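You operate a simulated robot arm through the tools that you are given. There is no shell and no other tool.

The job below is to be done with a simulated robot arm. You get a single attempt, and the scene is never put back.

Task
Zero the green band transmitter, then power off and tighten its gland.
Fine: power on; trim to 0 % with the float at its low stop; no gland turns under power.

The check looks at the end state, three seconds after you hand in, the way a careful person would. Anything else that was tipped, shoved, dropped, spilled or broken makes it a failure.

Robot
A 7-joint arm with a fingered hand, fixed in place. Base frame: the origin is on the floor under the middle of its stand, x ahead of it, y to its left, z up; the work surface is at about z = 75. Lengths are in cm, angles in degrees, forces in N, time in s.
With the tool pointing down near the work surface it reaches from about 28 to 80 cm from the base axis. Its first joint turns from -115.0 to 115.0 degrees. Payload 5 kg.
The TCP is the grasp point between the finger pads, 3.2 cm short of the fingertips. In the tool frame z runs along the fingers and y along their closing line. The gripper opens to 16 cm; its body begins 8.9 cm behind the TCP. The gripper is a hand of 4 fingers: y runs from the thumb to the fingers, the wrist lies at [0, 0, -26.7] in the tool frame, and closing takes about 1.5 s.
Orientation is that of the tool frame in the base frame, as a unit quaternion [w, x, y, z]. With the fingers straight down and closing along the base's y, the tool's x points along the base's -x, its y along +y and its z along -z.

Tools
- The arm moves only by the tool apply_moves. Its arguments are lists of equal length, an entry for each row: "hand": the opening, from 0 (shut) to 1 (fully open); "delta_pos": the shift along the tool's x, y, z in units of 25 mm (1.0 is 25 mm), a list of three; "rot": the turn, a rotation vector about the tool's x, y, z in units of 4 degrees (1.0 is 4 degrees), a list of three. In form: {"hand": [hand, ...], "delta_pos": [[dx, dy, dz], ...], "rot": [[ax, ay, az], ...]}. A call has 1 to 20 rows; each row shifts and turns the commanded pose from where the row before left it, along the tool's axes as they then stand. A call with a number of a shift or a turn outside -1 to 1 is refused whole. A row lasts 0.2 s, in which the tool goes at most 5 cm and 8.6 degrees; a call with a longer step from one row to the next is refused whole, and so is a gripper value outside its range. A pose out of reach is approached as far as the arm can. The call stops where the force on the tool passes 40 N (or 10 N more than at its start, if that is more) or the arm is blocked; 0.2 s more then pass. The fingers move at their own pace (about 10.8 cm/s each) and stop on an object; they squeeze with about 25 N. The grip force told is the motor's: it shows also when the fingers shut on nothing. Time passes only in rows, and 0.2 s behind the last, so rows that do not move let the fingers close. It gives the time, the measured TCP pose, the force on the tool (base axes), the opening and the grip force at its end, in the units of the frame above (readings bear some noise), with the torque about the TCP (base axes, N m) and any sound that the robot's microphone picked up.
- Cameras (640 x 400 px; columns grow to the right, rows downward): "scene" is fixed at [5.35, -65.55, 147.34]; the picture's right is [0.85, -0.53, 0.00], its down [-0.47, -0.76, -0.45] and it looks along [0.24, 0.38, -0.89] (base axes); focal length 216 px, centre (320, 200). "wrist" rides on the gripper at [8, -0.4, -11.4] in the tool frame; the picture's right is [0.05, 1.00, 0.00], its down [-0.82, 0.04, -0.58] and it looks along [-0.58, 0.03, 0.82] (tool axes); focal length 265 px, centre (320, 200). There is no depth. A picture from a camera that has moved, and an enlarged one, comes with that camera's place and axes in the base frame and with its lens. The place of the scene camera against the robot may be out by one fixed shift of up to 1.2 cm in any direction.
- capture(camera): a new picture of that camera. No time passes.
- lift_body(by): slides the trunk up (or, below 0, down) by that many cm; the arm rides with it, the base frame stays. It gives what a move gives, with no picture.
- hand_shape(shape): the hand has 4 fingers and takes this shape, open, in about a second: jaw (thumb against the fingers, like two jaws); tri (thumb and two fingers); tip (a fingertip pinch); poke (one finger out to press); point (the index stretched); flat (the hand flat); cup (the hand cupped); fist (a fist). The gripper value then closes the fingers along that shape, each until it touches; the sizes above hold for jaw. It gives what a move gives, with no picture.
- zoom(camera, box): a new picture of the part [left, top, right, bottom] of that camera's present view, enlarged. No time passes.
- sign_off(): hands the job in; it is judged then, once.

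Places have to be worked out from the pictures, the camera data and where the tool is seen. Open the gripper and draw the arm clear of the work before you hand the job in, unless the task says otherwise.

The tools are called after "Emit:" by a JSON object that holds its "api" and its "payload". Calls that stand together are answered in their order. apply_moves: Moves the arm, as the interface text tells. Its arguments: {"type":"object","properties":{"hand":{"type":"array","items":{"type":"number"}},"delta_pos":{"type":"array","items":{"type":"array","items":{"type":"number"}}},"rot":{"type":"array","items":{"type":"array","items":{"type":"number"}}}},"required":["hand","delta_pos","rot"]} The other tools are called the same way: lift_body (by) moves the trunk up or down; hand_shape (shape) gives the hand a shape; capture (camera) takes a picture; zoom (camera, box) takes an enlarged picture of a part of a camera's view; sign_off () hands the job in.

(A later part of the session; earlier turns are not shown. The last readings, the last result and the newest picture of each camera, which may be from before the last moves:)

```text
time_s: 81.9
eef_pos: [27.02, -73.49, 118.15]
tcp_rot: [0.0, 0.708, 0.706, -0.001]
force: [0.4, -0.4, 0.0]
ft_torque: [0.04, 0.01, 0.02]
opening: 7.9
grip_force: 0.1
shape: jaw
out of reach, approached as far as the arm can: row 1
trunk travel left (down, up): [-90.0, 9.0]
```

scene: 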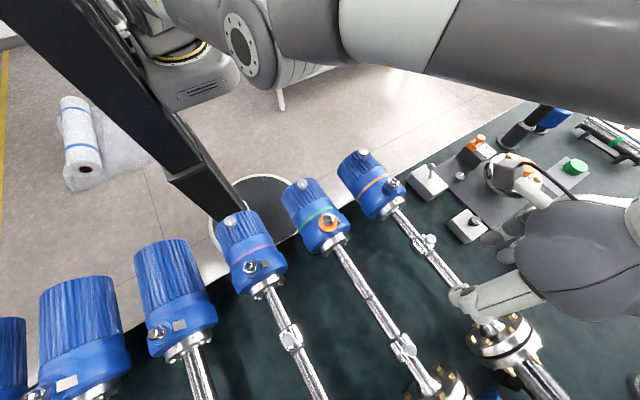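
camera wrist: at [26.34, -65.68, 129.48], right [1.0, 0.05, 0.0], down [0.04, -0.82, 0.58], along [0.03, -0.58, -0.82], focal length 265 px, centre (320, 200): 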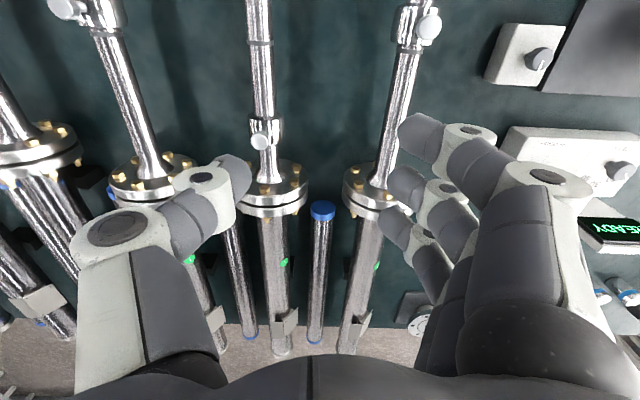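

Still flagged; the commanded pose has run ahead of the arm near its straight-arm singularity. I'll bring the commanded pose back out toward the actual one so that the solver can re-converge.

Emit:
{"api": "apply_moves", "payload": {"hand": [0.5, 0.5, 0.5, 0.5, 0.5, 0.5, 0.5, 0.5, 0.5, 0.5, 0.5, 0.5, 0.5, 0.5, 0.5, 0.5, 0.5], "delta_pos": [[-1, 0, 0], [-1, 0, 0], [-1, 0, 0], [-1, 0, 0], [-1, 0, 0], [-1, 0, 0], [-1, 0, 0], [-1, 0, 0], [-1, 0, 0], [-1, 0, 0], [-1, 0, 0], [-1, 0, 0], [-1, 0, 0], [-1, 0, 0], [-1, 0, 0], [0, 0, 0], [0, 0, 0]], "rot": [[0, 0, 0], [0, 0, 0], [0, 0, 0], [0, 0, 0], [0, 0, 0], [0, 0, 0], [0, 0, 0], [0, 0, 0], [0, 0, 0], [0, 0, 0], [0, 0, 0], [0, 0, 0], [0, 0, 0], [0, 0, 0], [0, 0, 0], [0, 0, 0], [0, 0, 0]]}}

Emit:
{"api": "capture", "payload": {"camera": "scene"}}

```text
time_s: 85.5
eef_pos: [27.81, -73.85, 118.21]
tcp_rot: [0.002, 0.708, 0.706, -0.001]
force: [0.0, -0.5, -0.2]
ft_torque: [0.0, 0.0, 0.03]
opening: 7.92
grip_force: 0.0
shape: jaw
out of reach, approached as far as the arm can: row 1, 2, 3, 4, 5, 6, 7, 8, 9, 10, 11, 12, 13, 14, 15
trunk travel left (down, up): [-90.0, 9.0]
```

```text
taken
```

scene: 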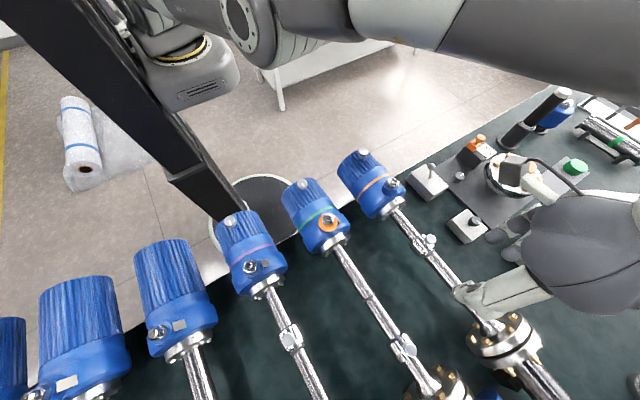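

I'll try a different direction: going down (where reach was better before).

Emit:
{"api": "apply_moves", "payload": {"hand": [0.5, 0.5, 0.5, 0.5], "delta_pos": [[0, 0, 0.6], [0, 0, 0.6], [0, 0, 0.6], [0, 0, 0]], "rot": [[0, 0, 0], [0, 0, 0], [0, 0, 0], [0, 0, 0]]}}

Emit:
{"api": "capture", "payload": {"camera": "wrist"}}

```text
time_s: 86.5
eef_pos: [27.85, -74.18, 113.65]
tcp_rot: [0.0, 0.708, 0.706, 0.0]
force: [-1.0, -0.2, 1.1]
ft_torque: [-0.03, 0.02, -0.02]
opening: 7.9
grip_force: 0.0
shape: jaw
out of reach, approached as far as the arm can: row 2
trunk travel left (down, up): [-90.0, 9.0]
```

```text
taken
camera wrist: at [27.29, -66.2, 125.09], right [1.0, 0.05, 0.0], down [0.04, -0.81, 0.58], along [0.03, -0.58, -0.82], focal length 265 px, centre (320, 200)
```

wrist: 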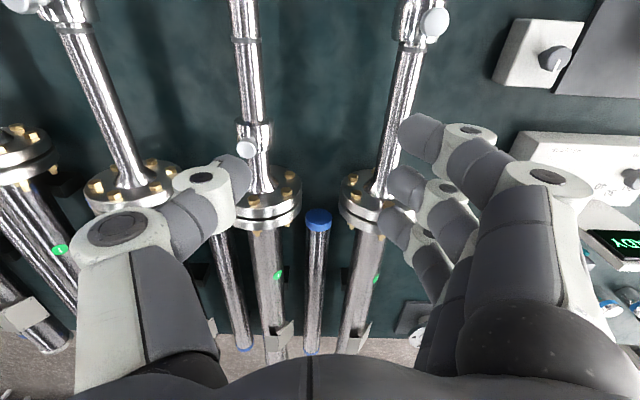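

It followed downward, so the commanded pose tracks the arm. Now try inward (+y) with small steps.

Emit:
{"api": "apply_moves", "payload": {"hand": [0.5, 0.5, 0.5, 0.5], "delta_pos": [[0.3, 0, 0], [0.3, 0, 0], [0.3, 0, 0], [0, 0, 0]], "rot": [[0, 0, 0], [0, 0, 0], [0, 0, 0], [0, 0, 0]]}}

```text
time_s: 87.5
eef_pos: [28.19, -74.16, 113.89]
tcp_rot: [0.0, 0.709, 0.705, -0.001]
force: [0.6, 0.4, 0.8]
ft_torque: [0.01, -0.01, -0.03]
opening: 7.91
grip_force: 0.0
shape: jaw
out of reach, approached as far as the arm can: row 1, 2, 3
trunk travel left (down, up): [-90.0, 9.0]
```

Inward is refused, so perhaps a wrist joint limit at this yaw is involved. I'll try turning the hand back about its own axis.

Emit:
{"api": "apply_moves", "payload": {"hand": [0.5, 0.5, 0.5, 0.5, 0.5, 0.5], "delta_pos": [[0, 0, 0], [0, 0, 0], [0, 0, 0], [0, 0, 0], [0, 0, 0], [0, 0, 0]], "rot": [[0, 0, -1], [0, 0, -1], [0, 0, -1], [0, 0, -1], [0, 0, -1], [0, 0, 0]]}}

Emit:
{"api": "apply_moves", "payload": {"hand": [0.5, 0.5, 0.5], "delta_pos": [[0.3, 0, 0], [0.3, 0, 0], [0, 0, 0]], "rot": [[0, 0, 0], [0, 0, 0], [0, 0, 0]]}}

```text
time_s: 88.9
eef_pos: [28.19, -73.99, 113.96]
tcp_rot: [0.0, 0.574, 0.819, -0.001]
force: [0.1, -0.5, 0.0]
ft_torque: [0.01, 0.0, -0.01]
opening: 7.96
grip_force: 0.1
shape: jaw
trunk travel left (down, up): [-90.0, 9.0]
```

```text
time_s: 89.7
eef_pos: [28.06, -74.07, 113.94]
tcp_rot: [0.0, 0.575, 0.818, -0.001]
force: [0.7, 0.3, 0.7]
ft_torque: [0.0, -0.01, -0.01]
opening: 7.91
grip_force: 0.2
shape: jaw
out of reach, approached as far as the arm can: row 1, 2
trunk travel left (down, up): [-90.0, 9.0]
```

Yaw moves fine, so it's the straight-elbow lock. I'll try tilting the fingers outward, which asks the wrist to come inward.

Emit:
{"api": "apply_moves", "payload": {"hand": [0.5, 0.5, 0.5, 0.5, 0.5], "delta_pos": [[0, 0, 0], [0, 0, 0], [0, 0, 0], [0, 0, 0], [0, 0, 0]], "rot": [[0, -0.7, 0], [0, -0.7, 0], [0, -0.7, 0], [0, -0.7, 0], [0, 0, 0]]}}

```text
time_s: 90.9
eef_pos: [29.65, -78.99, 114.81]
tcp_rot: [0.08, 0.572, 0.814, -0.056]
force: [0.1, 0.2, 0.0]
ft_torque: [-0.07, -0.01, -0.03]
opening: 7.91
grip_force: 0.0
shape: jaw
out of reach, approached as far as the arm can: row 1, 2, 3, 4
trunk travel left (down, up): [-90.0, 9.0]
```

The wrist pivot stayed put while the hand tilted, confirming the straight elbow. I'll combine tangential (down) with inward motion to get the elbow to bend.

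Emit:
{"api": "apply_moves", "payload": {"hand": [0.5, 0.5, 0.5, 0.5], "delta_pos": [[0.4, 0, 0.7], [0.4, 0, 0.7], [0.4, 0, 0.3], [0, 0, 0]], "rot": [[0, 0, 0], [0, 0, 0], [0, 0, 0], [0, 0, 0]]}}

```text
time_s: 91.9
eef_pos: [29.7, -79.62, 110.31]
tcp_rot: [0.08, 0.572, 0.814, -0.057]
force: [1.7, -0.3, -1.0]
ft_torque: [0.02, 0.04, 0.01]
opening: 7.9
grip_force: 0.1
shape: jaw
out of reach, approached as far as the arm can: row 1, 2, 3
trunk travel left (down, up): [-90.0, 9.0]
```

Went down but not in. Try upward + inward.

Emit:
{"api": "apply_moves", "payload": {"hand": [0.5, 0.5, 0.5, 0.5], "delta_pos": [[0.3, 0, -0.9], [0.3, 0, -0.9], [0.3, 0, -0.9], [0, 0, 0]], "rot": [[0, 0, 0], [0, 0, 0], [0, 0, 0], [0, 0, 0]]}}

Emit:
{"api": "apply_moves", "payload": {"hand": [0.5, 0.5, 0.5, 0.5, 0.5], "delta_pos": [[0.2, 0.8, 0], [0.2, 0.8, 0], [0.2, 0.8, 0], [0.2, 0.8, 0], [0, 0, 0]], "rot": [[0, 0, 0], [0, 0, 0], [0, 0, 0], [0, 0, 0], [0, 0, 0]]}}

```text
time_s: 92.9
eef_pos: [29.16, -78.85, 116.68]
tcp_rot: [0.078, 0.573, 0.814, -0.057]
force: [-0.1, -0.7, 0.4]
ft_torque: [0.02, -0.01, 0.02]
opening: 7.92
grip_force: 0.0
shape: jaw
out of reach, approached as far as the arm can: row 1, 2, 3
trunk travel left (down, up): [-90.0, 9.0]
```

```text
time_s: 94.1
eef_pos: [36.75, -76.01, 116.68]
tcp_rot: [0.079, 0.572, 0.814, -0.057]
force: [-0.1, 0.4, 0.4]
ft_torque: [0.02, -0.01, -0.04]
opening: 7.95
grip_force: 0.1
shape: jaw
out of reach, approached as far as the arm can: row 1, 2, 3, 4
trunk travel left (down, up): [-90.0, 9.0]
```

Still on the reach sphere. Try the other tangential direction (toward -x) with an inward component.

Emit:
{"api": "apply_moves", "payload": {"hand": [0.5, 0.5, 0.5, 0.5, 0.5, 0.5, 0.5], "delta_pos": [[0.3, -0.9, 0], [0.3, -0.9, 0], [0.3, -0.9, 0], [0.3, -0.9, 0], [0.3, -0.9, 0], [0.3, -0.9, 0], [0, 0, 0]], "rot": [[0, 0, 0], [0, 0, 0], [0, 0, 0], [0, 0, 0], [0, 0, 0], [0, 0, 0], [0, 0, 0]]}}

Emit:
{"api": "capture", "payload": {"camera": "scene"}}

```text
time_s: 95.7
eef_pos: [23.81, -80.08, 116.53]
tcp_rot: [0.079, 0.572, 0.814, -0.056]
force: [0.2, 0.2, -0.1]
ft_torque: [0.01, 0.0, -0.01]
opening: 7.93
grip_force: 0.1
shape: jaw
out of reach, approached as far as the arm can: row 1, 2, 3, 4, 5, 6
trunk travel left (down, up): [-90.0, 9.0]
```

```text
taken
```

scene: 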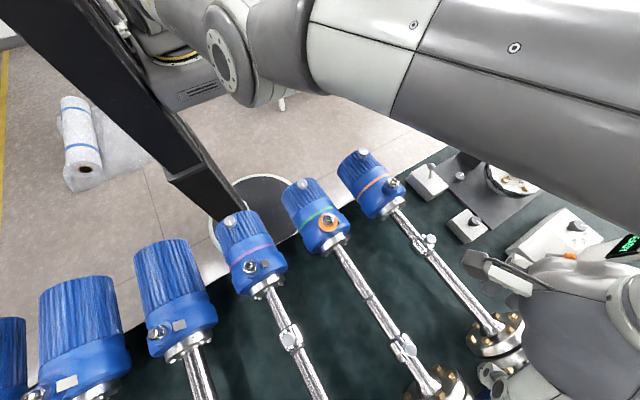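

The reach-sphere fit (shoulder near (5,0,126), R≈79) says the arm is fully straight; possibly wrist flexion is also at a limit with the hand vertical. I'll tilt the fingers further outward to relieve it and then try inward again.

Emit:
{"api": "apply_moves", "payload": {"hand": [0.5, 0.5, 0.5, 0.5, 0.5, 0.5, 0.5, 0.5, 0.5, 0.5], "delta_pos": [[0, 0, -0.2], [0, 0, -0.2], [0, 0, -0.2], [0, 0, -0.2], [0, 0, 0], [0.4, 0, -0.4], [0.4, 0, -0.4], [0.4, 0, -0.4], [0.4, 0, -0.4], [0, 0, 0]], "rot": [[0, -1, 0], [0, -1, 0], [0, -1, 0], [0, -1, 0], [0, -1, 0], [0, 0, 0], [0, 0, 0], [0, 0, 0], [0, 0, 0], [0, 0, 0]]}}

Emit:
{"api": "capture", "payload": {"camera": "wrist"}}

```text
time_s: 97.9
eef_pos: [24.97, -88.42, 121.36]
tcp_rot: [0.22, 0.553, 0.789, -0.155]
force: [-1.1, -0.1, 0.9]
ft_torque: [-0.01, 0.02, -0.04]
opening: 7.91
grip_force: 0.1
shape: jaw
out of reach, approached as far as the arm can: row 1, 2, 3, 4, 5, 6, 7, 8, 9
trunk travel left (down, up): [-90.0, 9.0]
```

```text
taken
camera wrist: at [19.99, -76.57, 126.99], right [0.92, 0.38, -0.03], down [0.18, -0.36, 0.92], along [0.34, -0.85, -0.4], focal length 265 px, centre (320, 200)
```

wrist: 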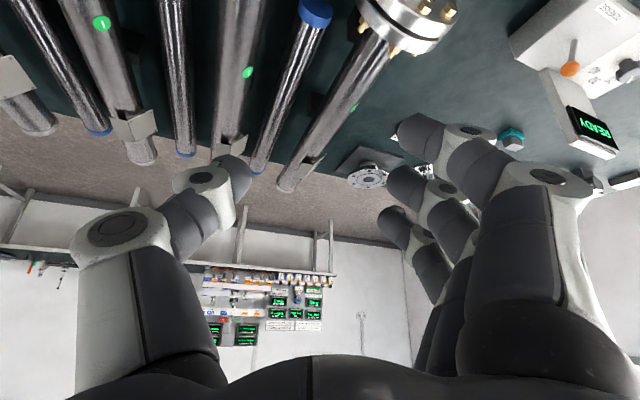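

Still locked on the sphere. At the first toggle approach the same condition freed itself with yaw≈0, so I'll yaw the hand back toward 0 and then try descending/inward again.

Emit:
{"api": "apply_moves", "payload": {"hand": [0.5, 0.5, 0.5, 0.5, 0.5, 0.5, 0.5, 0.5, 0.5, 0.5, 0.5, 0.5, 0.5, 0.5, 0.5, 0.5, 0.5], "delta_pos": [[0, 0, 0], [0, 0, 0], [0, 0, 0], [0, 0, 0], [0, 0, 0], [0, 0, 0], [0, 0, 0], [0, 0, 0], [0, 0, 0], [0, 0, 0], [0, 0, 0], [0, 0, 0], [0, 0, 0], [0, 0, 0], [0, 0, 0], [0, 0, 0], [0, 0, 0]], "rot": [[0, 1, 0], [0, 1, 0], [0, 1, 0], [0, 1, 0], [0, 1, 0], [0, 1, 0], [0, 1, 0], [0, 0, -1], [0, 0, -1], [0, 0, -1], [0, 0, -1], [0, 0, -1], [0, 0, -1], [0, 0, -1], [0, 0, -1], [0, 0, -1], [0, 0, -1]]}}

Emit:
{"api": "capture", "payload": {"camera": "scene"}}

```text
time_s: 101.5
eef_pos: [26.08, -79.25, 119.79]
tcp_rot: [0.056, 0.258, 0.961, -0.082]
force: [1.4, -1.0, 0.8]
ft_torque: [-0.02, -0.01, 0.01]
opening: 7.92
grip_force: 0.1
shape: jaw
out of reach, approached as far as the arm can: row 1, 2, 3, 4, 5, 6, 7
trunk travel left (down, up): [-90.0, 9.0]
```

```text
taken
```

scene: 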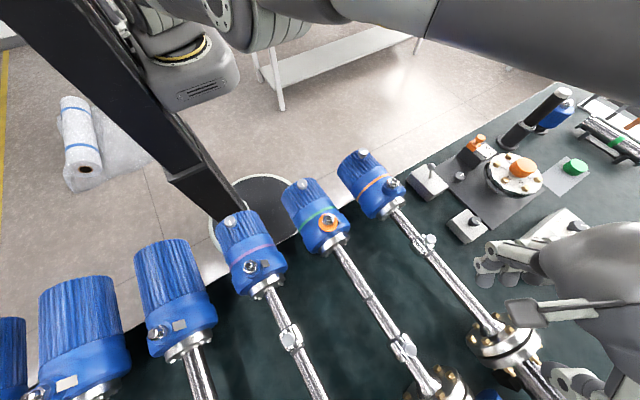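

Now I'll descend vertically here (toward z≈104), which should bring the target inside the reach sphere.

Emit:
{"api": "apply_moves", "payload": {"hand": [0.5, 0.5, 0.5, 0.5, 0.5, 0.5, 0.5], "delta_pos": [[0.15, 0.13, 0.98], [0.15, 0.13, 0.98], [0.15, 0.13, 0.98], [0.15, 0.13, 0.98], [0.15, 0.13, 0.98], [0.15, 0.13, 0.98], [0, 0, 0]], "rot": [[0, 0, 0], [0, 0, 0], [0, 0, 0], [0, 0, 0], [0, 0, 0], [0, 0, 0], [0, 0, 0]]}}

```text
time_s: 103.1
eef_pos: [25.98, -79.15, 104.84]
tcp_rot: [0.056, 0.258, 0.961, -0.081]
force: [0.1, 0.5, -0.6]
ft_torque: [0.01, -0.02, 0.02]
opening: 7.9
grip_force: 0.0
shape: jaw
trunk travel left (down, up): [-90.0, 9.0]
```

Freed: it descended exactly without flags. Now move inward (toward the base) at this height.

Emit:
{"api": "apply_moves", "payload": {"hand": [0.5, 0.5, 0.5, 0.5, 0.5], "delta_pos": [[0.36, 0.33, -0.1], [0.58, 0.52, -0.157], [0.58, 0.52, -0.157], [0.58, 0.52, -0.157], [0, 0, 0]], "rot": [[0, 0, 0], [0, 0, 0], [0, 0, 0], [0, 0, 0], [0, 0, 0]]}}

```text
time_s: 104.3
eef_pos: [23.91, -72.58, 104.73]
tcp_rot: [0.055, 0.259, 0.961, -0.081]
force: [1.3, -0.8, -1.0]
ft_torque: [0.0, -0.01, -0.01]
opening: 7.91
grip_force: 0.1
shape: jaw
trunk travel left (down, up): [-90.0, 9.0]
```

Unlocked. I continue inward and up toward the green head.

Emit:
{"api": "apply_moves", "payload": {"hand": [0.5, 0.5, 0.5, 0.5, 0.5, 0.5, 0.5, 0.5, 0.5, 0.5, 0.5], "delta_pos": [[0.502, 0.622, -0.485], [0.502, 0.622, -0.485], [0.502, 0.622, -0.485], [0.502, 0.622, -0.485], [0.502, 0.622, -0.485], [0.502, 0.622, -0.485], [0.502, 0.622, -0.485], [0.502, 0.622, -0.485], [0.502, 0.622, -0.485], [0.502, 0.622, -0.485], [0, 0, 0]], "rot": [[0, 0, 0], [0, 0, 0], [0, 0, 0], [0, 0, 0], [0, 0, 0], [0, 0, 0], [0, 0, 0], [0, 0, 0], [0, 0, 0], [0, 0, 0], [0, 0, 0]]}}

Emit:
{"api": "capture", "payload": {"camera": "scene"}}

```text
time_s: 106.7
eef_pos: [20.19, -50.79, 112.77]
tcp_rot: [0.056, 0.259, 0.961, -0.082]
force: [-0.1, -0.8, 0.4]
ft_torque: [0.04, -0.03, 0.01]
opening: 7.95
grip_force: 0.1
shape: jaw
trunk travel left (down, up): [-90.0, 9.0]
```

```text
taken
```

scene: 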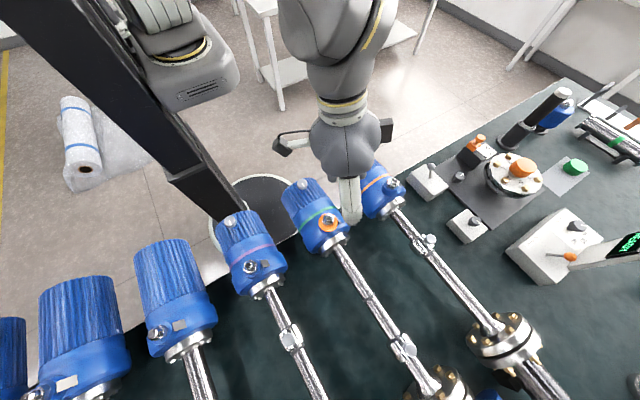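

All is intact. Now I level the hand (3 rows) and yaw to 90° so the camera faces the LCD again.

Emit:
{"api": "apply_moves", "payload": {"hand": [0.5, 0.5, 0.5, 0.5, 0.5, 0.5, 0.5, 0.5, 0.5, 0.5, 0.5, 0.5, 0.5, 0.5, 0.5, 0.5, 0.5, 0.5, 0.5], "delta_pos": [[0, 0, 0], [0, 0, 0], [0, 0, 0], [0, 0, 0], [0, 0, 0], [0, 0, 0], [0, 0, 0], [0, 0, 0], [0, 0, 0], [0, 0, 0], [0, 0, 0], [0, 0, 0], [0, 0, 0], [0, 0, 0], [0, 0, 0], [0, 0, 0], [0, 0, 0], [0, 0, 0], [0, 0, 0]], "rot": [[-0.617, 0.72, 0], [-0.617, 0.72, 0], [-0.617, 0.72, 0], [0, 0, 1], [0, 0, 1], [0, 0, 1], [0, 0, 1], [0, 0, 1], [0, 0, 1], [0, 0, 1], [0, 0, 1], [0, 0, 1], [0, 0, 1], [0, 0, 1], [0, 0, 1], [0, 0, 1], [0, 0, 1], [0, 0, 1], [0, 0, 0]]}}

Emit:
{"api": "apply_moves", "payload": {"hand": [0.5, 0.5, 0.5, 0.5, 0.5, 0.5, 0.5, 0.5, 0.5], "delta_pos": [[1, 0, 0], [1, 0, 0], [1, 0, 0], [1, 0, 0], [1, 0, 0], [1, 0, 0], [1, 0, 0], [1, 0, 0], [0, 0, 0]], "rot": [[0, 0, 0], [0, 0, 0], [0, 0, 0], [0, 0, 0], [0, 0, 0], [0, 0, 0], [0, 0, 0], [0, 0, 0], [0, 0, 0]]}}

Emit:
{"api": "capture", "payload": {"camera": "wrist"}}

```text
time_s: 110.7
eef_pos: [20.23, -50.63, 112.8]
tcp_rot: [-0.001, 0.708, 0.706, 0.0]
force: [-0.1, -0.2, -0.4]
ft_torque: [0.01, 0.01, 0.02]
opening: 7.93
grip_force: 0.1
shape: jaw
trunk travel left (down, up): [-90.0, 9.0]
```

```text
time_s: 112.7
eef_pos: [20.32, -30.81, 112.81]
tcp_rot: [-0.001, 0.708, 0.707, 0.0]
force: [0.3, 0.1, 0.4]
ft_torque: [0.02, -0.03, -0.01]
opening: 7.94
grip_force: 0.1
shape: jaw
trunk travel left (down, up): [-90.0, 9.0]
```

```text
taken
camera wrist: at [19.78, -22.86, 124.18], right [1.0, 0.05, 0.0], down [0.04, -0.82, 0.58], along [0.03, -0.58, -0.82], focal length 265 px, centre (320, 200)
```

wrist: 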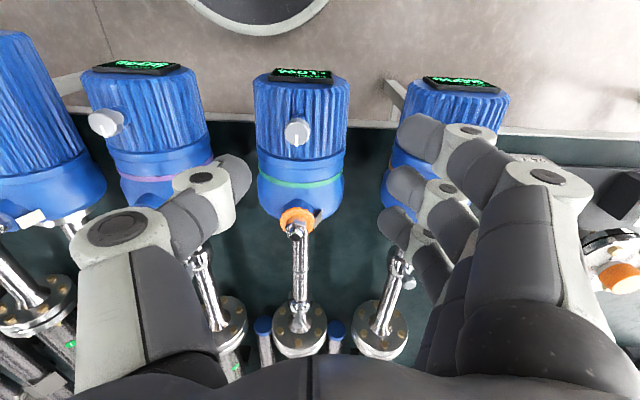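

Emit:
{"api": "zoom", "payload": {"camera": "wrist", "box": [260, 60, 350, 90]}}

Emit:
{"api": "zoom", "payload": {"camera": "wrist", "box": [250, 100, 350, 160]}}

Emit:
{"api": "zoom", "payload": {"camera": "wrist", "box": [260, 190, 340, 250]}}

Emit:
{"api": "zoom", "payload": {"camera": "wrist", "box": [80, 50, 200, 130]}}

```text
7.11 times, centred on (305, 75) of wrist
camera zoom: at [19.78, -22.86, 124.18], right [1.0, 0.05, 0.0], down [0.04, -0.82, 0.58], along [0.03, -0.58, -0.82], focal length 1887 px, centre (427, 1089)
```

zoom: 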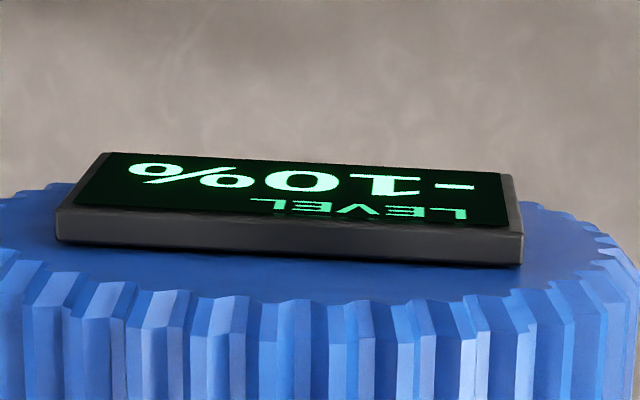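

```text
6.40 times, centred on (300, 130) of wrist
camera zoom: at [19.78, -22.86, 124.18], right [1.0, 0.05, 0.0], down [0.04, -0.82, 0.58], along [0.03, -0.58, -0.82], focal length 1699 px, centre (448, 648)
```

zoom: 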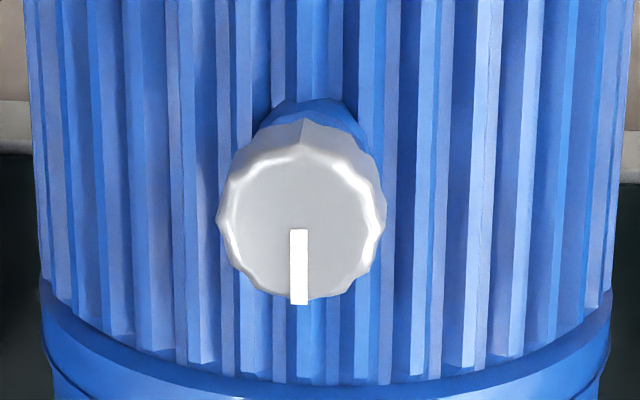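

```text
6.67 times, centred on (300, 220) of wrist
camera zoom: at [19.78, -22.86, 124.18], right [1.0, 0.05, 0.0], down [0.04, -0.82, 0.58], along [0.03, -0.58, -0.82], focal length 1769 px, centre (453, 67)
```

zoom: 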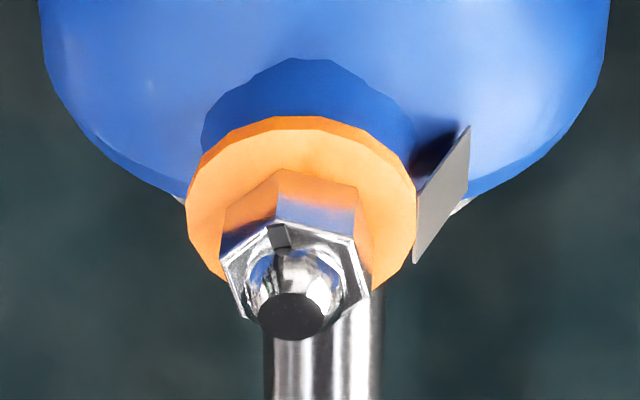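

```text
5.00 times, centred on (140, 90) of wrist
camera zoom: at [19.78, -22.86, 124.18], right [1.0, 0.05, 0.0], down [0.04, -0.82, 0.58], along [0.03, -0.58, -0.82], focal length 1327 px, centre (1220, 750)
```

zoom: 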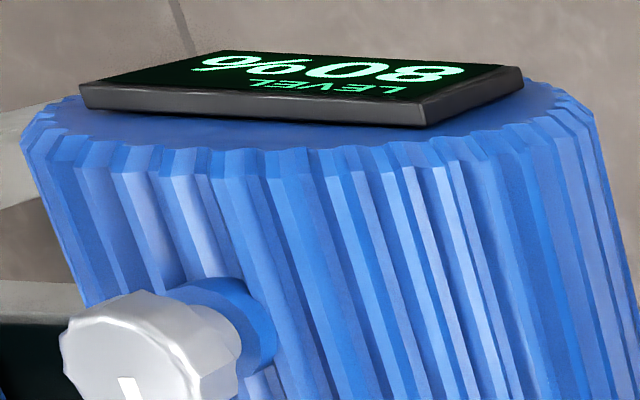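

With the float on its low stop the green LCD reads -10 %, so I need to trim it up by 10 points with the cap knob (top face near (17.7,-34.3,94), ~3 cm diameter). I'll try the three-finger "tri" shape for turning it.

Emit:
{"api": "hand_shape", "payload": {"shape": "tri"}}

Emit:
{"api": "capture", "payload": {"camera": "wrist"}}

```text
time_s: 113.6
eef_pos: [20.38, -30.74, 112.72]
tcp_rot: [0.0, 0.707, 0.707, 0.0]
force: [-0.5, 0.1, -0.3]
ft_torque: [0.03, -0.01, -0.02]
opening: 16.02
grip_force: 0.0
shape: tri
trunk travel left (down, up): [-90.0, 9.0]
```

```text
taken
camera wrist: at [19.77, -22.83, 124.2], right [1.0, 0.05, 0.0], down [0.04, -0.82, 0.58], along [0.03, -0.58, -0.82], focal length 265 px, centre (320, 200)
```

wrist: 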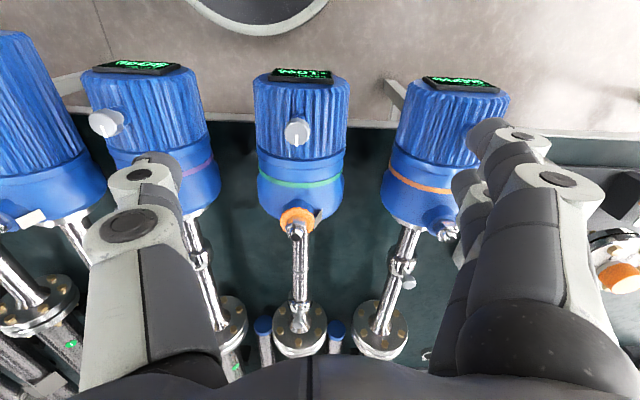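

I'll close it partly in free air to see how the three fingers come together.

Emit:
{"api": "apply_moves", "payload": {"hand": [0.25, 0.25, 0.25, 0.25, 0.25, 0.25], "delta_pos": [[0, 0, 0], [0, 0, 0], [0, 0, 0], [0, 0, 0], [0, 0, 0], [0, 0, 0]], "rot": [[0, 0, 0], [0, 0, 0], [0, 0, 0], [0, 0, 0], [0, 0, 0], [0, 0, 0]]}}

Emit:
{"api": "capture", "payload": {"camera": "wrist"}}

Emit:
{"api": "capture", "payload": {"camera": "scene"}}

```text
time_s: 115.0
eef_pos: [20.29, -30.72, 112.86]
tcp_rot: [0.0, 0.708, 0.707, 0.0]
force: [-0.1, -0.7, 0.2]
ft_torque: [-0.01, -0.03, 0.0]
opening: 4.04
grip_force: 0.0
shape: tri
trunk travel left (down, up): [-90.0, 9.0]
```

```text
taken
camera wrist: at [19.77, -22.83, 124.2], right [1.0, 0.05, 0.0], down [0.04, -0.82, 0.58], along [0.03, -0.58, -0.82], focal length 265 px, centre (320, 200)
```

wrist: 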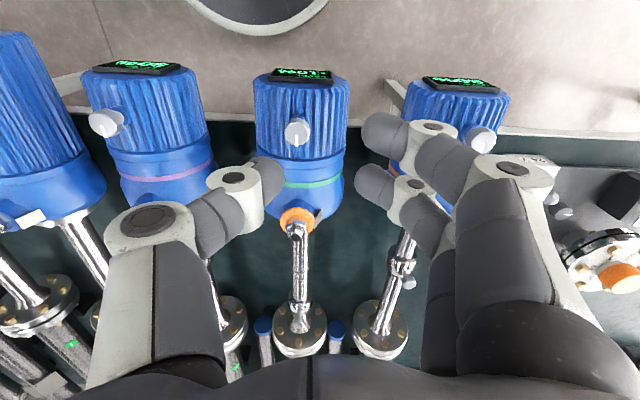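

```text
taken
```

scene: 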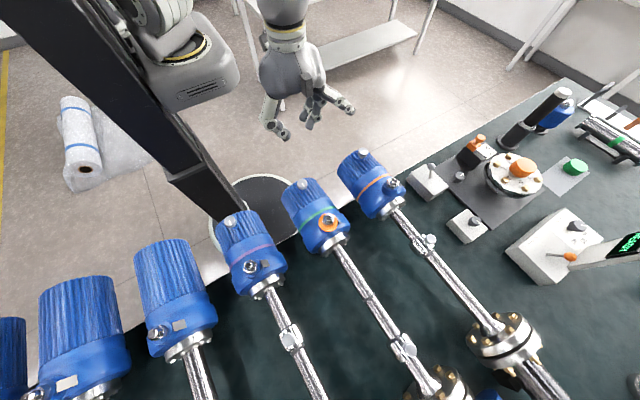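

Tri gives thumb vs. two fingers, good for the knob. I move over the knob (17.7,-34.7) and descend to z≈98 for a look.

Emit:
{"api": "apply_moves", "payload": {"hand": [0.3, 0.3, 0.3, 0.3, 0.3, 0.3, 0.3, 0.3, 0.3], "delta_pos": [[-0.8, -0.52, 0], [-0.75, -0.52, 0], [0, 0, 1], [0, 0, 1], [0, 0, 1], [0, 0, 1], [0, 0, 1], [0, 0, 0.9], [0, 0, 0]], "rot": [[0, 0, 0], [0, 0, 0], [0, 0, 0], [0, 0, 0], [0, 0, 0], [0, 0, 0], [0, 0, 0], [0, 0, 0], [0, 0, 0]]}}

Emit:
{"api": "capture", "payload": {"camera": "wrist"}}

Emit:
{"api": "capture", "payload": {"camera": "scene"}}

```text
time_s: 117.0
eef_pos: [17.6, -34.62, 97.96]
tcp_rot: [0.0, 0.708, 0.706, 0.001]
force: [1.1, -0.7, 0.3]
ft_torque: [0.0, -0.03, -0.01]
opening: 4.75
grip_force: 0.0
shape: tri
trunk travel left (down, up): [-90.0, 9.0]
```

```text
taken
camera wrist: at [17.11, -26.68, 109.38], right [1.0, 0.05, 0.0], down [0.04, -0.82, 0.58], along [0.03, -0.58, -0.82], focal length 265 px, centre (320, 200)
```

wrist: 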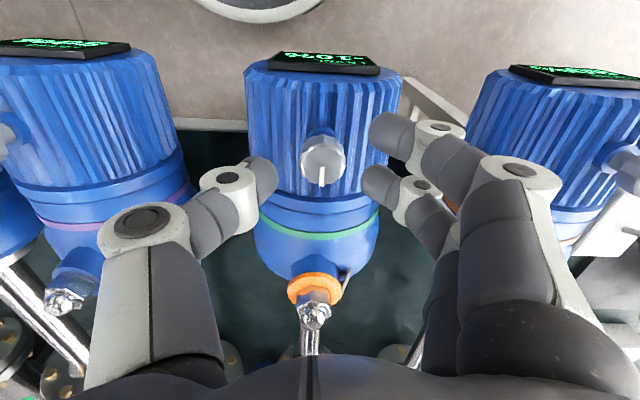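

```text
taken
```

scene: 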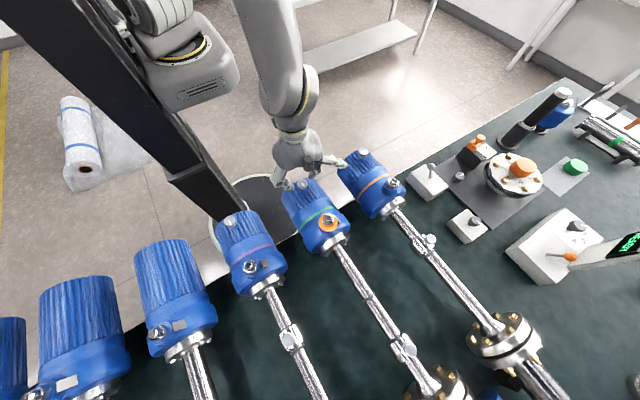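

The knob sits midway between thumb and the two fingers. I lower to z≈95.2, align slightly, and close gently on it.

Emit:
{"api": "apply_moves", "payload": {"hand": [0.3, 0.3, 0.3, 0.05, 0.05, 0.05, 0.05, 0.05, 0.05], "delta_pos": [[0.12, 0.04, 0.4], [0, 0, 0.4], [0, 0, 0.3], [0, 0, 0], [0, 0, 0], [0, 0, 0], [0, 0, 0], [0, 0, 0], [0, 0, 0]], "rot": [[0, 0, 0], [0, 0, 0], [0, 0, 0], [0, 0, 0], [0, 0, 0], [0, 0, 0], [0, 0, 0], [0, 0, 0], [0, 0, 0]]}}

Emit:
{"api": "capture", "payload": {"camera": "wrist"}}

Emit:
{"api": "zoom", "payload": {"camera": "wrist", "box": [260, 30, 390, 90]}}

```text
time_s: 119.0
eef_pos: [17.49, -34.2, 95.3]
tcp_rot: [0.0, 0.708, 0.706, 0.001]
force: [-10.6, 0.8, -5.7]
ft_torque: [0.01, 0.13, 0.01]
opening: 1.12
grip_force: 25.0
shape: tri
trunk travel left (down, up): [-90.0, 9.0]
```

```text
taken
camera wrist: at [17.0, -26.3, 106.6], right [1.0, 0.05, 0.0], down [0.04, -0.82, 0.58], along [0.03, -0.58, -0.82], focal length 265 px, centre (320, 200)
```

wrist: 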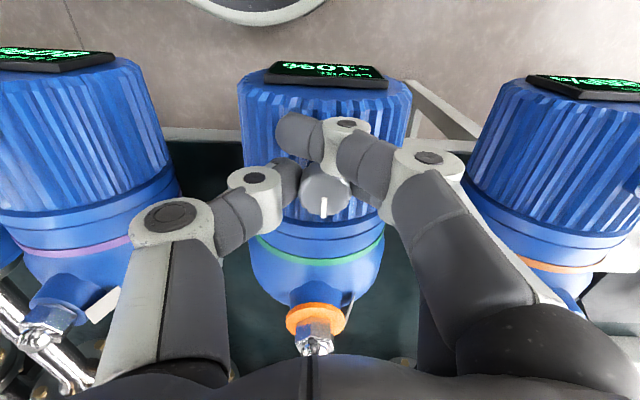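

```text
4.92 times, centred on (325, 60) of wrist
camera zoom: at [17.0, -26.3, 106.6], right [1.0, 0.05, 0.0], down [0.04, -0.82, 0.58], along [0.03, -0.58, -0.82], focal length 1307 px, centre (295, 889)
```

zoom: 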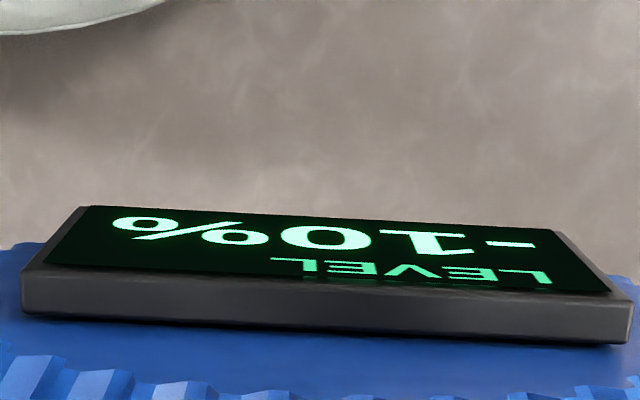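

The knob is held and the LCD stays readable. I turn 16° (clockwise from above) and watch the reading.

Emit:
{"api": "apply_moves", "payload": {"hand": [0.05, 0.05, 0.05, 0.05, 0.05], "delta_pos": [[0, 0, 0], [0, 0, 0], [0, 0, 0], [0, 0, 0], [0, 0, 0]], "rot": [[0, 0, 1], [0, 0, 1], [0, 0, 1], [0, 0, 1], [0, 0, 0]]}}

Emit:
{"api": "capture", "payload": {"camera": "wrist"}}

Emit:
{"api": "zoom", "payload": {"camera": "wrist", "box": [230, 40, 390, 110]}}

```text
time_s: 120.2
eef_pos: [17.73, -34.2, 95.23]
tcp_rot: [0.0, 0.8, 0.6, 0.001]
force: [-9.2, 6.7, -8.8]
ft_torque: [0.13, 0.14, 0.02]
opening: 1.09
grip_force: 24.8
shape: tri
trunk travel left (down, up): [-90.0, 9.0]
```

```text
taken
camera wrist: at [19.32, -26.47, 106.64], right [0.97, -0.23, 0.0], down [-0.19, -0.8, 0.58], along [-0.13, -0.56, -0.82], focal length 265 px, centre (320, 200)
```

wrist: 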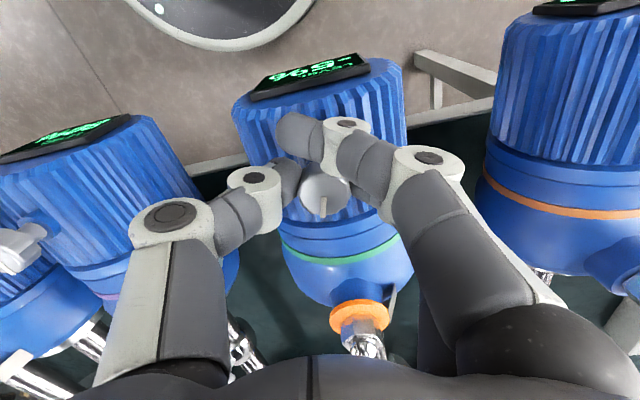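

```text
4.00 times, centred on (310, 75) of wrist
camera zoom: at [19.32, -26.47, 106.64], right [0.97, -0.23, 0.0], down [-0.19, -0.8, 0.58], along [-0.13, -0.56, -0.82], focal length 1062 px, centre (360, 700)
```

zoom: 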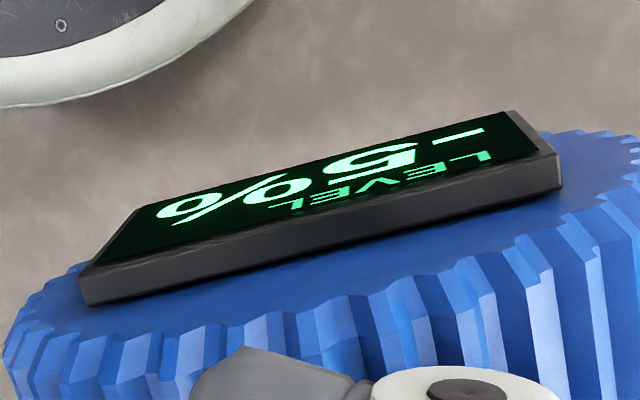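

Clockwise raises the reading: -10 → -5 % for 16°. Another ~12°, then fine adjustments.

Emit:
{"api": "apply_moves", "payload": {"hand": [0.05, 0.05, 0.05, 0.05], "delta_pos": [[0, 0, 0], [0, 0, 0], [0, 0, 0], [0, 0, 0]], "rot": [[0, 0, 1], [0, 0, 1], [0, 0, 1], [0, 0, 0]]}}

Emit:
{"api": "zoom", "payload": {"camera": "wrist", "box": [220, 20, 400, 110]}}

```text
time_s: 121.2
eef_pos: [17.72, -34.1, 95.22]
tcp_rot: [-0.001, 0.858, 0.514, 0.0]
force: [-6.4, 11.2, -10.8]
ft_torque: [0.17, 0.06, -0.03]
opening: 1.07
grip_force: 25.3
shape: tri
trunk travel left (down, up): [-90.0, 9.0]
```

```text
3.56 times, centred on (310, 65) of wrist
camera zoom: at [20.97, -27.0, 106.66], right [0.9, -0.43, 0.0], down [-0.35, -0.74, 0.58], along [-0.25, -0.52, -0.82], focal length 944 px, centre (356, 680)
```

zoom: 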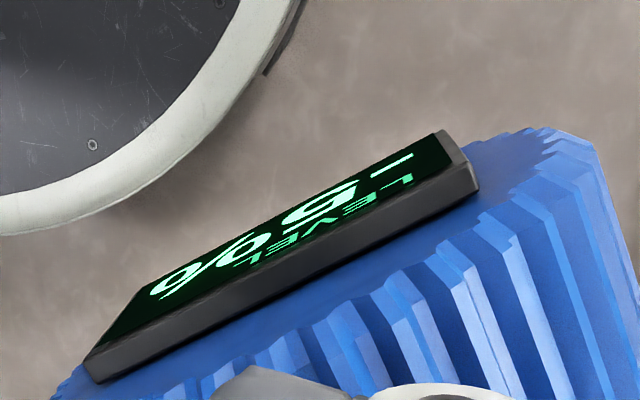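

Hard to read; I'll zoom tighter on the LCD and look at the knob mark.

Emit:
{"api": "zoom", "payload": {"camera": "wrist", "box": [260, 50, 350, 105]}}

Emit:
{"api": "zoom", "payload": {"camera": "wrist", "box": [260, 100, 400, 240]}}

```text
7.11 times, centred on (305, 78) of wrist
camera zoom: at [20.97, -27.0, 106.66], right [0.9, -0.43, 0.0], down [-0.35, -0.74, 0.58], along [-0.25, -0.52, -0.82], focal length 1887 px, centre (427, 1071)
```

zoom: 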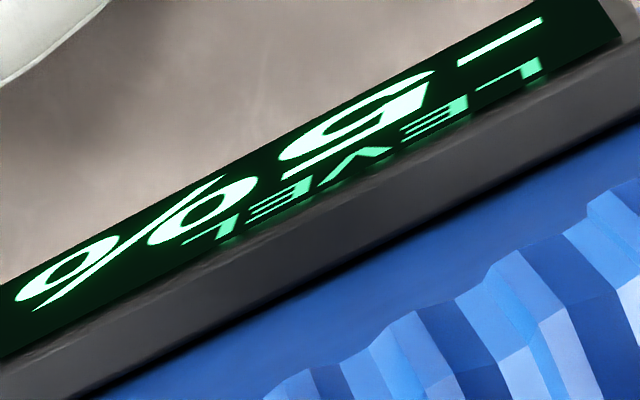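

```text
2.86 times, centred on (330, 170) of wrist
camera zoom: at [20.97, -27.0, 106.66], right [0.9, -0.43, 0.0], down [-0.35, -0.74, 0.58], along [-0.25, -0.52, -0.82], focal length 758 px, centre (291, 286)
```

zoom: 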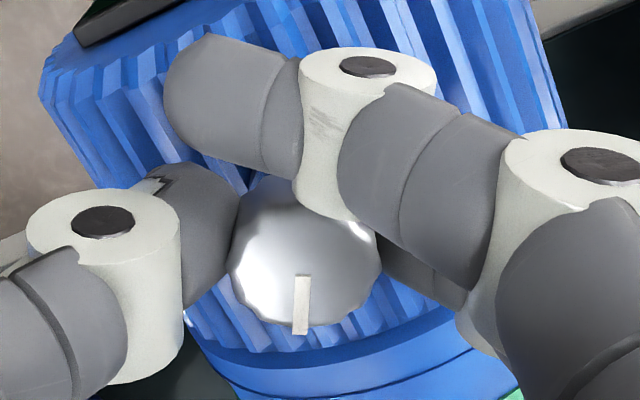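

The digit still looks like an upside-down 5 (perhaps the LCD moves in 5 % steps). I'll turn 4° more and re-read.

Emit:
{"api": "apply_moves", "payload": {"hand": [0.05, 0.05], "delta_pos": [[0, 0, 0], [0, 0, 0]], "rot": [[0, 0, 1], [0, 0, 0]]}}

Emit:
{"api": "zoom", "payload": {"camera": "wrist", "box": [240, 40, 370, 115]}}

```text
time_s: 121.8
eef_pos: [17.66, -34.07, 95.32]
tcp_rot: [0.0, 0.876, 0.483, 0.0]
force: [-4.2, 10.2, -10.6]
ft_torque: [0.18, -0.04, 0.02]
opening: 1.09
grip_force: 25.4
shape: tri
trunk travel left (down, up): [-90.0, 9.0]
```

```text
4.92 times, centred on (305, 78) of wrist
camera zoom: at [21.47, -27.23, 106.65], right [0.87, -0.49, 0.0], down [-0.4, -0.71, 0.58], along [-0.28, -0.5, -0.82], focal length 1307 px, centre (394, 803)
```

zoom: 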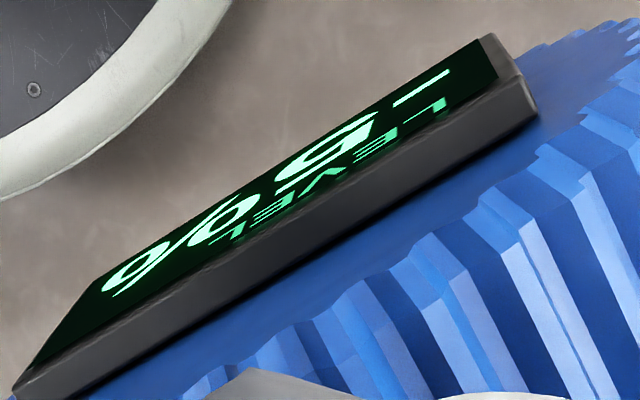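

Still -5 % by shape. I'll continue in 4° steps with a slight shift to relieve the side force, reading after each pair.

Emit:
{"api": "apply_moves", "payload": {"hand": [0.05, 0.05, 0.05], "delta_pos": [[0.06, -0.04, 0], [0.06, -0.04, 0], [0, 0, 0]], "rot": [[0, 0, 1], [0, 0, 1], [0, 0, 0]]}}

Emit:
{"api": "zoom", "payload": {"camera": "wrist", "box": [230, 40, 370, 125]}}

```text
time_s: 122.6
eef_pos: [17.73, -34.03, 95.09]
tcp_rot: [0.001, 0.907, 0.422, 0.0]
force: [-4.1, -3.3, -6.2]
ft_torque: [-0.15, -0.04, 0.0]
opening: 1.01
grip_force: 24.7
shape: tri
trunk travel left (down, up): [-90.0, 9.0]
```

```text
4.57 times, centred on (300, 82) of wrist
camera zoom: at [22.36, -27.65, 106.62], right [0.8, -0.6, 0.0], down [-0.49, -0.65, 0.58], along [-0.35, -0.46, -0.82], focal length 1213 px, centre (411, 737)
```

zoom: 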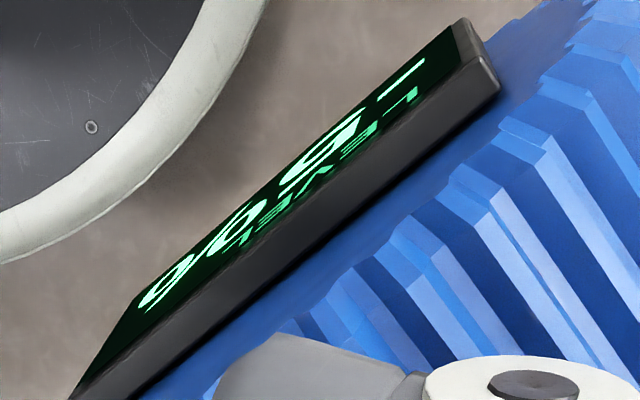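

Let me check whether the knob is still following the fingers.

Emit:
{"api": "zoom", "payload": {"camera": "wrist", "box": [260, 100, 400, 240]}}

Emit:
{"api": "zoom", "payload": {"camera": "scene", "box": [270, 150, 370, 240]}}

```text
2.86 times, centred on (330, 170) of wrist
camera zoom: at [22.36, -27.65, 106.62], right [0.8, -0.6, 0.0], down [-0.49, -0.65, 0.58], along [-0.35, -0.46, -0.82], focal length 758 px, centre (291, 286)
```

zoom: 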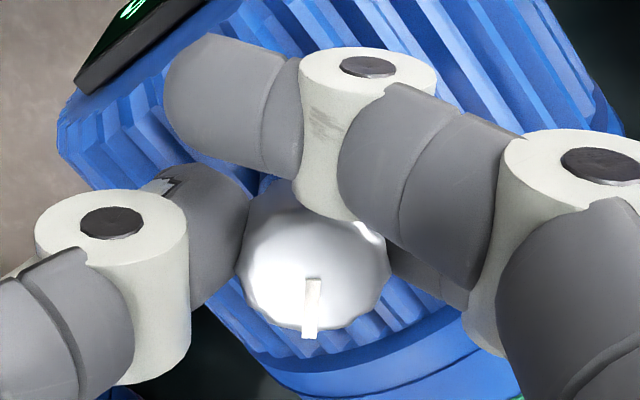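

```text
4.44 times, centred on (320, 195) of scene
camera zoom: at [5.35, -65.55, 147.34], right [0.85, -0.53, 0.0], down [-0.47, -0.76, -0.45], along [0.24, 0.38, -0.89], focal length 960 px, centre (320, 222)
```

zoom: 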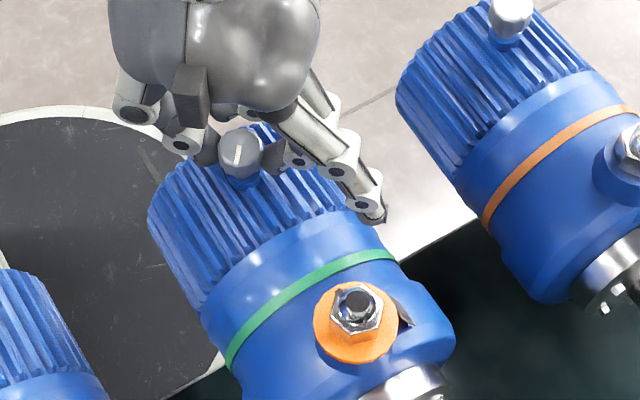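

The knob follows. So the LCD seems to step in 5 % increments; continue 8° more.

Emit:
{"api": "apply_moves", "payload": {"hand": [0.05, 0.05, 0.05], "delta_pos": [[0.02, 0, 0], [0.02, 0, 0], [0, 0, 0]], "rot": [[0, 0, 1], [0, 0, 1], [0, 0, 0]]}}

Emit:
{"api": "zoom", "payload": {"camera": "wrist", "box": [230, 40, 370, 135]}}

Emit:
{"api": "zoom", "payload": {"camera": "wrist", "box": [260, 100, 400, 240]}}

```text
time_s: 123.4
eef_pos: [17.63, -33.96, 95.2]
tcp_rot: [-0.001, 0.934, 0.356, 0.001]
force: [-5.0, -4.2, -8.9]
ft_torque: [-0.19, -0.01, -0.03]
opening: 0.98
grip_force: 25.2
shape: tri
trunk travel left (down, up): [-90.0, 9.0]
```

```text
4.21 times, centred on (300, 88) of wrist
camera zoom: at [23.24, -28.32, 106.65], right [0.7, -0.71, 0.0], down [-0.58, -0.57, 0.58], along [-0.41, -0.41, -0.82], focal length 1118 px, centre (404, 674)
```

zoom: 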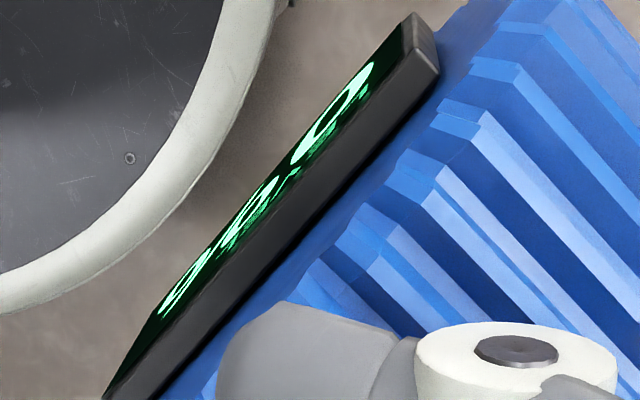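

```text
2.86 times, centred on (330, 170) of wrist
camera zoom: at [23.24, -28.32, 106.65], right [0.7, -0.71, 0.0], down [-0.58, -0.57, 0.58], along [-0.41, -0.41, -0.82], focal length 758 px, centre (291, 286)
```

zoom: 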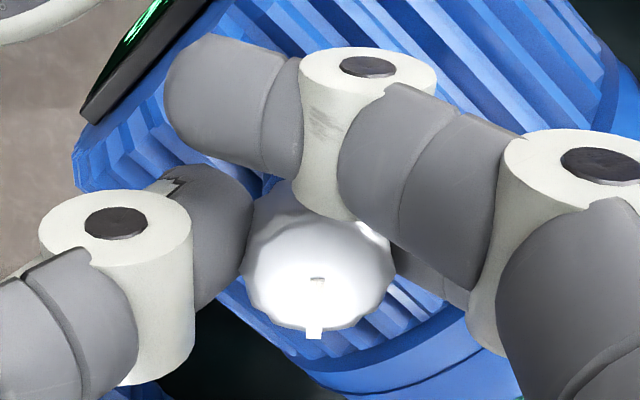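

The minus sign is gone: it shows 0 %. To centre within the 0 % band, I'll release, raise a little, swing the hand back, and view the LCD and knob mark squarely.

Emit:
{"api": "apply_moves", "payload": {"hand": [0.3, 0.3, 0.3, 0.3, 0.3, 0.3, 0.3, 0.3, 0.3, 0.3, 0.3, 0.3, 0.3, 0.3, 0.3, 0.3, 0.3, 0.3, 0.3], "delta_pos": [[0, 0, 0], [0, 0, 0], [0, 0, 0], [0, 0, -0.6], [0, 0, -0.6], [0, 0, 0], [0, 0, 0], [0, 0, 0], [0, 0, 0], [0, 0, 0], [0, 0, 0], [0, 0, 0], [0, 0, 0], [0, 0, 0], [0, 0, 0], [0, 0, 0], [0, 0, 0], [0, 0, 0], [0, 0, 0]], "rot": [[0, 0, 0], [0, 0, 0], [0, 0, 0], [0, 0, 0], [0, 0, 0], [0, 0, -1], [0, 0, -1], [0, 0, -1], [0, 0, -1], [0, 0, -1], [0, 0, -1], [0, 0, -1], [0, 0, -1], [0, 0, -1], [0, 0, -1], [0, 0, -1], [0, 0, -1], [0, 0, 0], [0, 0, 0]]}}

Emit:
{"api": "capture", "payload": {"camera": "wrist"}}

Emit:
{"api": "zoom", "payload": {"camera": "wrist", "box": [240, 40, 400, 110]}}

Emit:
{"api": "zoom", "payload": {"camera": "wrist", "box": [270, 110, 370, 210]}}

```text
time_s: 127.4
eef_pos: [17.64, -33.96, 98.18]
tcp_rot: [0.0, 0.707, 0.707, 0.0]
force: [0.8, -0.4, -0.4]
ft_torque: [-0.01, 0.05, 0.01]
opening: 4.77
grip_force: 0.2
shape: tri
trunk travel left (down, up): [-90.0, 9.0]
```

```text
taken
camera wrist: at [17.12, -25.95, 109.61], right [1.0, 0.05, 0.0], down [0.04, -0.82, 0.58], along [0.03, -0.58, -0.82], focal length 265 px, centre (320, 200)
```

wrist: 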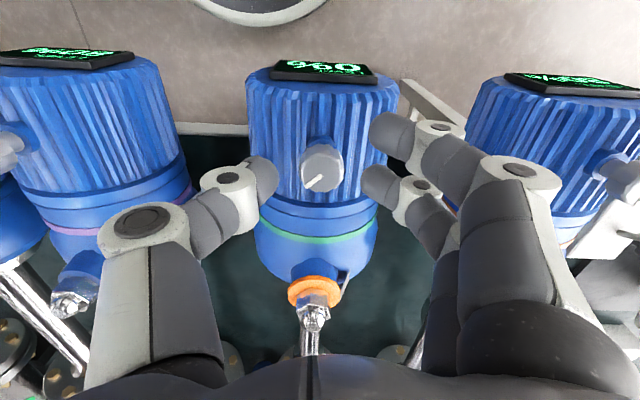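

```text
4.00 times, centred on (320, 75) of wrist
camera zoom: at [17.12, -25.95, 109.61], right [1.0, 0.05, 0.0], down [0.04, -0.82, 0.58], along [0.03, -0.58, -0.82], focal length 1062 px, centre (320, 700)
```

zoom: 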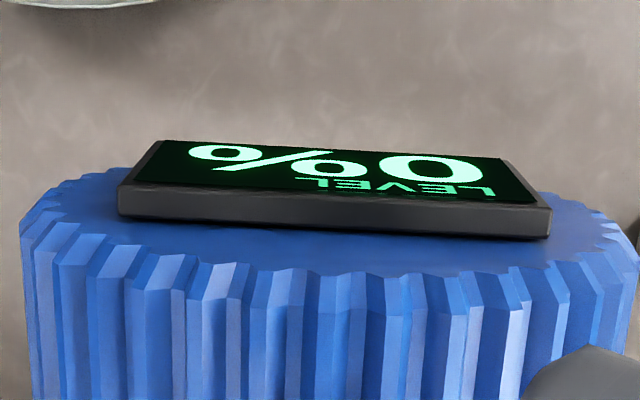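

```text
4.00 times, centred on (320, 160) of wrist
camera zoom: at [17.12, -25.95, 109.61], right [1.0, 0.05, 0.0], down [0.04, -0.82, 0.58], along [0.03, -0.58, -0.82], focal length 1062 px, centre (320, 360)
```

zoom: 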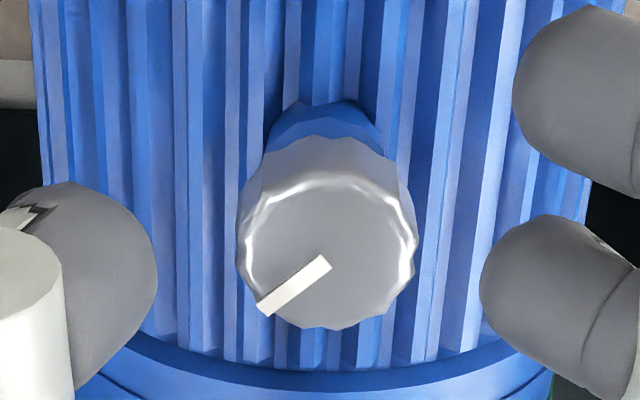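

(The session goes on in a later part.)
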